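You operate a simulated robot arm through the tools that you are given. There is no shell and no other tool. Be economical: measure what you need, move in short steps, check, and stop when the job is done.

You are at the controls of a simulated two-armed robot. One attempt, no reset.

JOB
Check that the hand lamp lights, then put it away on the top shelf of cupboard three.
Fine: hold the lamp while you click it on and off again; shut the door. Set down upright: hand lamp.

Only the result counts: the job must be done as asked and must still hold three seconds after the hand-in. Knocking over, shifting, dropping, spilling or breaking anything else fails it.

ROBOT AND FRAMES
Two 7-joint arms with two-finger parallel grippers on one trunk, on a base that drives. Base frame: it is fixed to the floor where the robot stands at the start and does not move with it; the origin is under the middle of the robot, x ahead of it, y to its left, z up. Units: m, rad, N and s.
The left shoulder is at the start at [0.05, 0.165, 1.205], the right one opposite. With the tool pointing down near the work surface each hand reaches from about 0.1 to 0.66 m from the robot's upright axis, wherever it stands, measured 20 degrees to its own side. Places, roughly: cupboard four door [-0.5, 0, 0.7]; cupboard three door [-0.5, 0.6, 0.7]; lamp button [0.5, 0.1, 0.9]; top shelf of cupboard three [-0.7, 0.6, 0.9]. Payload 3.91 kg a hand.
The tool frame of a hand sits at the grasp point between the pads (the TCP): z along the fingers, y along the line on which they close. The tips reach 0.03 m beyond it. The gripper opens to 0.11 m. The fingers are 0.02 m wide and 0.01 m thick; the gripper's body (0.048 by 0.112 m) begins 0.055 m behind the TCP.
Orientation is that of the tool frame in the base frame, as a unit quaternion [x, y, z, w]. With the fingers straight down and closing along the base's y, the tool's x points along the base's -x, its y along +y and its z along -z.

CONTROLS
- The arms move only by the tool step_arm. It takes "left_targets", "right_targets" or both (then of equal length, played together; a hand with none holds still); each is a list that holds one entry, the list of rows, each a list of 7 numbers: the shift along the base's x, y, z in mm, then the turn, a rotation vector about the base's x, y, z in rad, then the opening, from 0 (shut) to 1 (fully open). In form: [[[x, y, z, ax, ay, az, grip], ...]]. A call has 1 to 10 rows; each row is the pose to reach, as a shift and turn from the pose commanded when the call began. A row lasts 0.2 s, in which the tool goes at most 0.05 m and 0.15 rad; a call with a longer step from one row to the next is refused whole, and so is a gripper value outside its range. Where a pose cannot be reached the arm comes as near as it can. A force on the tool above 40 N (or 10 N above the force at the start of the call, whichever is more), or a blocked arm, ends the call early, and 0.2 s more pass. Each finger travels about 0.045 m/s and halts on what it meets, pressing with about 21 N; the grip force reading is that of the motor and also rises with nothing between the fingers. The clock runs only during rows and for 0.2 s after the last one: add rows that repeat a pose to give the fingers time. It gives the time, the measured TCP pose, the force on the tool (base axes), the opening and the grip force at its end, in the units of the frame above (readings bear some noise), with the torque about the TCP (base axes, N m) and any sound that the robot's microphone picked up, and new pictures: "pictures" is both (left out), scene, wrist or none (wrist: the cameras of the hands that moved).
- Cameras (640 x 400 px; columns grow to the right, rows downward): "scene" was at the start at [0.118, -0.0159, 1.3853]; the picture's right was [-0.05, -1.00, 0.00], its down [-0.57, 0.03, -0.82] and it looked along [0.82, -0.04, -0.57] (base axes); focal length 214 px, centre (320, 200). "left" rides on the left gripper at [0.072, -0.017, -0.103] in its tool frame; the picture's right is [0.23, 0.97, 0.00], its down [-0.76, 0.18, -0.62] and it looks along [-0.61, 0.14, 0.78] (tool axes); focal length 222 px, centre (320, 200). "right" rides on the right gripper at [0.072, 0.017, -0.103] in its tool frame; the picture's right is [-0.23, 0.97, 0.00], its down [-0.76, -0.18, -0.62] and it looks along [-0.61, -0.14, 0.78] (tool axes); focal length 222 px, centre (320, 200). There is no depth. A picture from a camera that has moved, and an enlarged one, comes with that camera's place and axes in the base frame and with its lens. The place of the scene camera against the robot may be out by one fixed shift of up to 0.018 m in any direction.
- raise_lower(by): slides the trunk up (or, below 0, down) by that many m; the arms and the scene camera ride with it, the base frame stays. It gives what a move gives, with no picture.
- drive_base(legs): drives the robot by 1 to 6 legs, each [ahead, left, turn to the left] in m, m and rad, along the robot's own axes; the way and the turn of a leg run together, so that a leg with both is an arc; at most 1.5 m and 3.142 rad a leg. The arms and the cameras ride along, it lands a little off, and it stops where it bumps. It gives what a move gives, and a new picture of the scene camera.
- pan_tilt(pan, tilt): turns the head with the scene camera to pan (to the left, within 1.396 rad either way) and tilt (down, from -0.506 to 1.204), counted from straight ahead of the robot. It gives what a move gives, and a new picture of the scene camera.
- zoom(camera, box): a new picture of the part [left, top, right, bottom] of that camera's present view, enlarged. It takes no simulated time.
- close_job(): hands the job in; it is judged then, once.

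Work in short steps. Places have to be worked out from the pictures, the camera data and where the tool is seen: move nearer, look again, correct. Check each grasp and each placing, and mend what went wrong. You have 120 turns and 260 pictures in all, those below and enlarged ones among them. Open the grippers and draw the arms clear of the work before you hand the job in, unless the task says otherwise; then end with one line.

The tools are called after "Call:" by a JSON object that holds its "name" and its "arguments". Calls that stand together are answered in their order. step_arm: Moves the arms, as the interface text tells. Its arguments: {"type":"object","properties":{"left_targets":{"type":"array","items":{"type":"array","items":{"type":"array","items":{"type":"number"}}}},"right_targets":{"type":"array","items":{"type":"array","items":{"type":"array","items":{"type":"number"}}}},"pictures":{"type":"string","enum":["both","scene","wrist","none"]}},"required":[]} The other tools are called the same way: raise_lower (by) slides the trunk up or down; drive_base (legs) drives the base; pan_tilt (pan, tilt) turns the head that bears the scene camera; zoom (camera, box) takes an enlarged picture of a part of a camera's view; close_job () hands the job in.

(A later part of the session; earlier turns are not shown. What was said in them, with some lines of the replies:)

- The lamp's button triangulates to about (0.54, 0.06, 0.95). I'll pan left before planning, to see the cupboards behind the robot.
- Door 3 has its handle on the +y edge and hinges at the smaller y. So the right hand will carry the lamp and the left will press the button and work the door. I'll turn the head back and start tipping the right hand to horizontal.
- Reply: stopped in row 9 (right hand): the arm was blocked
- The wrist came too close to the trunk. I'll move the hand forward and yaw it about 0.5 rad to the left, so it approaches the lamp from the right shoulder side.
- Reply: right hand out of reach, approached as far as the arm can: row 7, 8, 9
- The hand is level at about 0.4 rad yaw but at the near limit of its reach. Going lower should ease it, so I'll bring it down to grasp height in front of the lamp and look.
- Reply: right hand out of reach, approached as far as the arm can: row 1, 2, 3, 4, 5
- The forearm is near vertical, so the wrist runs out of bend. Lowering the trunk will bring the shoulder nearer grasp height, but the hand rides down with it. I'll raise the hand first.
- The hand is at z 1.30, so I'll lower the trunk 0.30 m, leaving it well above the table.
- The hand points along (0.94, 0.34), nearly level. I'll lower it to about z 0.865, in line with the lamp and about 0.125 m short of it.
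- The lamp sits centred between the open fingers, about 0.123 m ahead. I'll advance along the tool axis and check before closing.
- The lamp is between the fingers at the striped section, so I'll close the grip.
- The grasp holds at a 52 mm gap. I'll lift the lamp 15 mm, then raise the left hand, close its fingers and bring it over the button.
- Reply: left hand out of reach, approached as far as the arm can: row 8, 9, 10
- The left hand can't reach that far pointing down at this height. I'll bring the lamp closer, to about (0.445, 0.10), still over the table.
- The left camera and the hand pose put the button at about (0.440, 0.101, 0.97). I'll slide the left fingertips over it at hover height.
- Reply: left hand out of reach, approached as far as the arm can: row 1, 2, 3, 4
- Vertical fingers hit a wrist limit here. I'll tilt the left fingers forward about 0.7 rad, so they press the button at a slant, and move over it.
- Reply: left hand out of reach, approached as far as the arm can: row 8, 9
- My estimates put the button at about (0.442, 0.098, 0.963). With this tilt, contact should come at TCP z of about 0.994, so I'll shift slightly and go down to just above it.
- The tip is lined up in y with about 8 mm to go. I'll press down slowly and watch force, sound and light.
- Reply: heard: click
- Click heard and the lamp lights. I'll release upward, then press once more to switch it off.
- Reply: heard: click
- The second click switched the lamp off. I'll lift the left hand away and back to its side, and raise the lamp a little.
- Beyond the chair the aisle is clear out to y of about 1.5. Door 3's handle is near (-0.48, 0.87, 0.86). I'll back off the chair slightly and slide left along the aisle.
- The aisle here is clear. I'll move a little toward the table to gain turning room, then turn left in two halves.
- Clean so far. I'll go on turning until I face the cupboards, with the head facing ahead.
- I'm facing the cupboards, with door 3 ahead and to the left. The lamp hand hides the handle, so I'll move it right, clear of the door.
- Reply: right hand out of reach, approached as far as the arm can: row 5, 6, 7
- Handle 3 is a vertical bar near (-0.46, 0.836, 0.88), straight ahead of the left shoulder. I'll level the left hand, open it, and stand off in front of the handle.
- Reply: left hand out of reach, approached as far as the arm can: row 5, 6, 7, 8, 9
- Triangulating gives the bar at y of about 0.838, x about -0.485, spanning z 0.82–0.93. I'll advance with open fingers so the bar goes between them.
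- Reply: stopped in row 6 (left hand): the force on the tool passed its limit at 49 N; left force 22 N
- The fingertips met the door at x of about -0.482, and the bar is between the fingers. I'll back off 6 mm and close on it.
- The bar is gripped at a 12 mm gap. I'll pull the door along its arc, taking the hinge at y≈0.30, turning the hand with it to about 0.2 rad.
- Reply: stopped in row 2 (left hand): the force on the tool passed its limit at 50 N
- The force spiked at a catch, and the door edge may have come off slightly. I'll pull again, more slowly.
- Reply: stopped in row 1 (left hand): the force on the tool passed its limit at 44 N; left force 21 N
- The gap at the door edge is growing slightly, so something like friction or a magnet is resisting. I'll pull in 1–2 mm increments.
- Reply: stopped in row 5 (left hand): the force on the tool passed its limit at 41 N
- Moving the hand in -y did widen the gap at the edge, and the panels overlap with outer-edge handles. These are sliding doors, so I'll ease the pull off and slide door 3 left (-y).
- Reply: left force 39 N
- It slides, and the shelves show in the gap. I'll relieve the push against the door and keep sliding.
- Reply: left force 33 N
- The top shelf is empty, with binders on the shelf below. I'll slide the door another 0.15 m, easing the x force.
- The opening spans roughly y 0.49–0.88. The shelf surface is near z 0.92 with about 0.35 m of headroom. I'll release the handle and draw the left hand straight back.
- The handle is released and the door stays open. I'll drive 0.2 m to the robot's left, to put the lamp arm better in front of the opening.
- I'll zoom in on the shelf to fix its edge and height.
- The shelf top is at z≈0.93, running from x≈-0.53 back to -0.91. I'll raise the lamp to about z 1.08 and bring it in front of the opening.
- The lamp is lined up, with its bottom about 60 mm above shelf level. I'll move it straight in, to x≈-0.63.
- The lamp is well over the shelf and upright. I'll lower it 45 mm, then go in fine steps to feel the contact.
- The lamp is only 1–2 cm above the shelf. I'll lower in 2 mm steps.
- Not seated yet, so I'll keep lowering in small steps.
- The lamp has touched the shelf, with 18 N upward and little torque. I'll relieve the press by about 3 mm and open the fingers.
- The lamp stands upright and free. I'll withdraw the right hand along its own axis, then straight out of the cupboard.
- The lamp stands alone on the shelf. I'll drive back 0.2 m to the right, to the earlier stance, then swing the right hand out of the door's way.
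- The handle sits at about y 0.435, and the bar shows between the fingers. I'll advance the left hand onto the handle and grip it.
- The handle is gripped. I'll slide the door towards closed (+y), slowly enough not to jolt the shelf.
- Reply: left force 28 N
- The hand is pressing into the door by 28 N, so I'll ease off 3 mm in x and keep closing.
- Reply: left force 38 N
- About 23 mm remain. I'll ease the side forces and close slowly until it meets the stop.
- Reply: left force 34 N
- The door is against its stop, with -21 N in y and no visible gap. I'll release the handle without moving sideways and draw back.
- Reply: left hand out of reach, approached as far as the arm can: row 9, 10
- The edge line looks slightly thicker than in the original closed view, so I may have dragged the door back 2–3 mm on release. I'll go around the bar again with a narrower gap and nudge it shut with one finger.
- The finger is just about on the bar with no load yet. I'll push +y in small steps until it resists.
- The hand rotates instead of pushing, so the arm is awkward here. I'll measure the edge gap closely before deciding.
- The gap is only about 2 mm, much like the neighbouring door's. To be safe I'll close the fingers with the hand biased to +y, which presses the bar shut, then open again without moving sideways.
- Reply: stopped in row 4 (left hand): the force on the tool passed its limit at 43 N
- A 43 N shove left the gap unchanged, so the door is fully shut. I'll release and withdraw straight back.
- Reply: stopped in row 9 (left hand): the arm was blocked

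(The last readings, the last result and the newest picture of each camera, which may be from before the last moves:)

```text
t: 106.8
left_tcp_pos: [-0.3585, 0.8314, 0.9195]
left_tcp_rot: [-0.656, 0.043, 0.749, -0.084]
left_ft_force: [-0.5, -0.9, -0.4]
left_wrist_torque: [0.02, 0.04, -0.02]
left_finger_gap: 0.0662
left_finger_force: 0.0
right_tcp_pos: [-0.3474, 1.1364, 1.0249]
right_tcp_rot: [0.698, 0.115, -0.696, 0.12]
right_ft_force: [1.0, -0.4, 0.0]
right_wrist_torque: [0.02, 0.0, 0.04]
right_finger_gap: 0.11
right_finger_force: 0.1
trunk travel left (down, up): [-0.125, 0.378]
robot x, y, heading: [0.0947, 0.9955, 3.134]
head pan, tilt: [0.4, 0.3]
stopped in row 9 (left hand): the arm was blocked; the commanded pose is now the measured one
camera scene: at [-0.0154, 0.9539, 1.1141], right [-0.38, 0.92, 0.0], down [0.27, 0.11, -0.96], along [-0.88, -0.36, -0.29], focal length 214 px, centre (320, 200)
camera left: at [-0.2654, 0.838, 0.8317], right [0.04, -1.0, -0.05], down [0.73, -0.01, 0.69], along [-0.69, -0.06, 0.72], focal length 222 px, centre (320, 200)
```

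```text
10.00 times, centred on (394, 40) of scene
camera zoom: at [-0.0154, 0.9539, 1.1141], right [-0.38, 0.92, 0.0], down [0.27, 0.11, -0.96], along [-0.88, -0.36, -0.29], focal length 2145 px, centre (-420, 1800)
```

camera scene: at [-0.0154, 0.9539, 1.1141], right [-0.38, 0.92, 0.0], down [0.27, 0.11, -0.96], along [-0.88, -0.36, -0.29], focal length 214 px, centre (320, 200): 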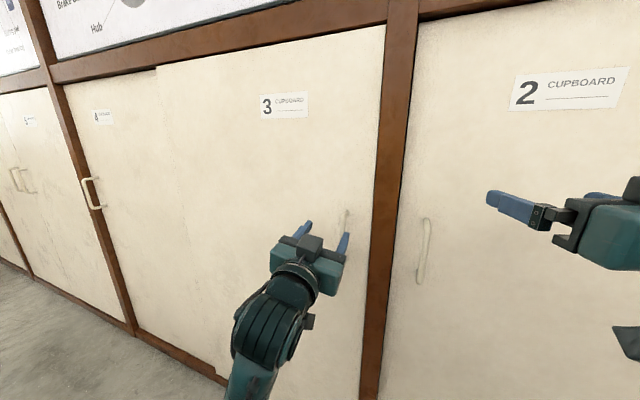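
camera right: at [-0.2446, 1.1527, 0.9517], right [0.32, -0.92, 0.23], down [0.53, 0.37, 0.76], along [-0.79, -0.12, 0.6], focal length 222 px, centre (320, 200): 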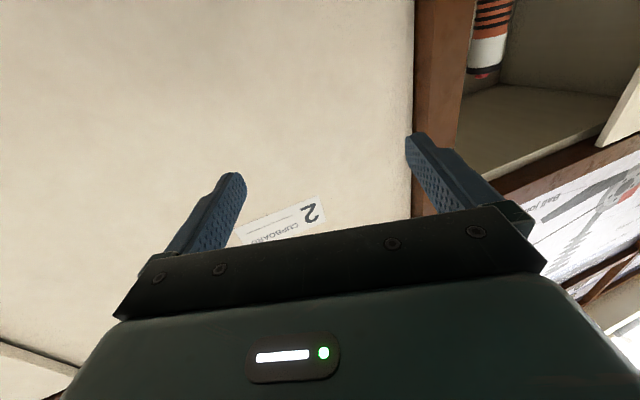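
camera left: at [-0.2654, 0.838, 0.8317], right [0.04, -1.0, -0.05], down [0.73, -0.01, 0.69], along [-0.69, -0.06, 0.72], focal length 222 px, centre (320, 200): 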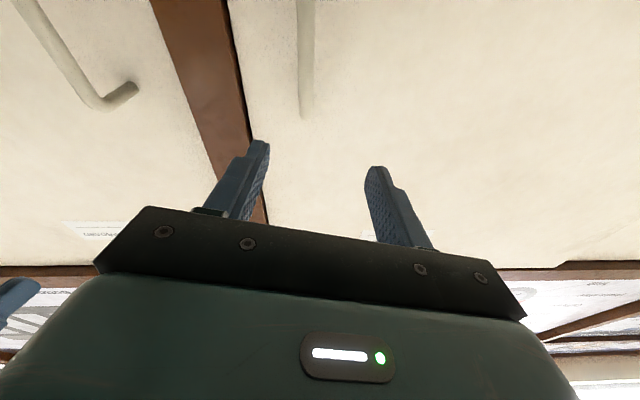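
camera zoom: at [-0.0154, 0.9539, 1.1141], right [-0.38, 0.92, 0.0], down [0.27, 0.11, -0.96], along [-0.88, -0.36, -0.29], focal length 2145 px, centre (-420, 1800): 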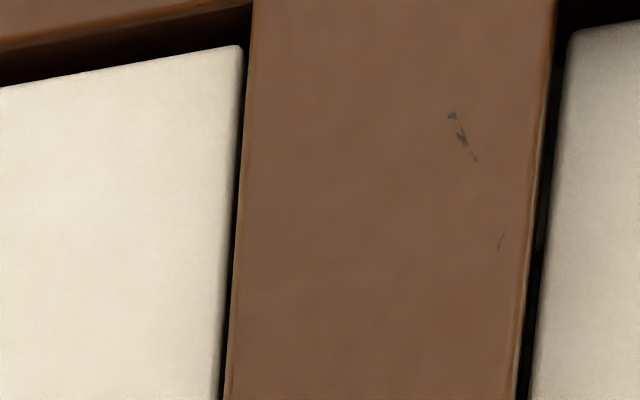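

The door is shut and both hands are free and open. I'll shift the left hand a little sideways, off its self-blocked pose and further from the handle.

Call:
{"name": "step_arm", "arguments": {"left_targets": [[[0, -20, 10, 0, 0, 0, 0.8], [0, -50, 20, 0, 0, 0, 1], [0, -80, 30, 0, 0, 0, 1], [0, -110, 40, 0, 0, 0, 1], [0, -140, 40, 0, 0, 0, 1], [0, -140, 40, 0, 0, 0, 1]]], "pictures": "scene"}}

```text
t: 108.2
left_tcp_pos: [-0.3575, 0.6892, 0.9565]
left_tcp_rot: [-0.657, 0.042, 0.748, -0.082]
left_ft_force: [-0.3, 0.4, 0.1]
left_wrist_torque: [0.02, 0.0, 0.01]
left_finger_gap: 0.1104
left_finger_force: 0.0
left hand out of reach, approached as far as the arm can: row 1, 2, 3, 4
right_tcp_pos: [-0.3505, 1.1323, 1.0237]
right_tcp_rot: [0.7, 0.117, -0.694, 0.12]
right_ft_force: [0.1, 0.2, 0.5]
right_wrist_torque: [-0.04, -0.02, -0.03]
right_finger_gap: 0.1099
right_finger_force: 0.1
trunk travel left (down, up): [-0.125, 0.378]
robot x, y, heading: [0.0975, 1.0017, 3.134]
head pan, tilt: [0.4, 0.3]
camera scene: at [-0.0184, 0.9511, 1.1131], right [-0.38, 0.92, 0.0], down [0.27, 0.11, -0.96], along [-0.88, -0.36, -0.3], focal length 214 px, centre (320, 200)
```

scene: 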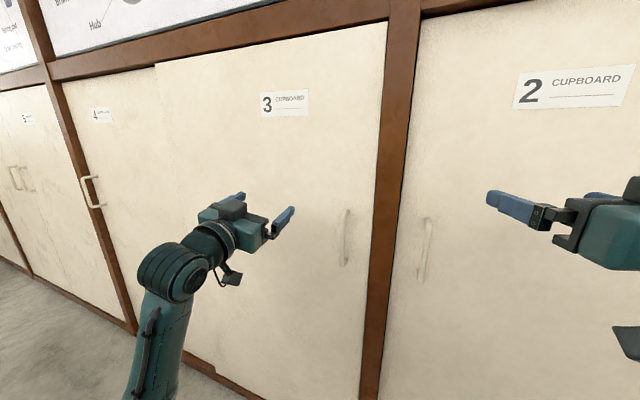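

The lamp is tested and on the shelf, the door is shut, and both grippers are open and clear. I'm handing the job in.

Call:
{"name": "close_job", "arguments": {}}

```text
The job is handed in.
```

I clicked the hand lamp on and off while holding it, and it lit. It now stands upright on the top shelf of cupboard three, with the door shut.
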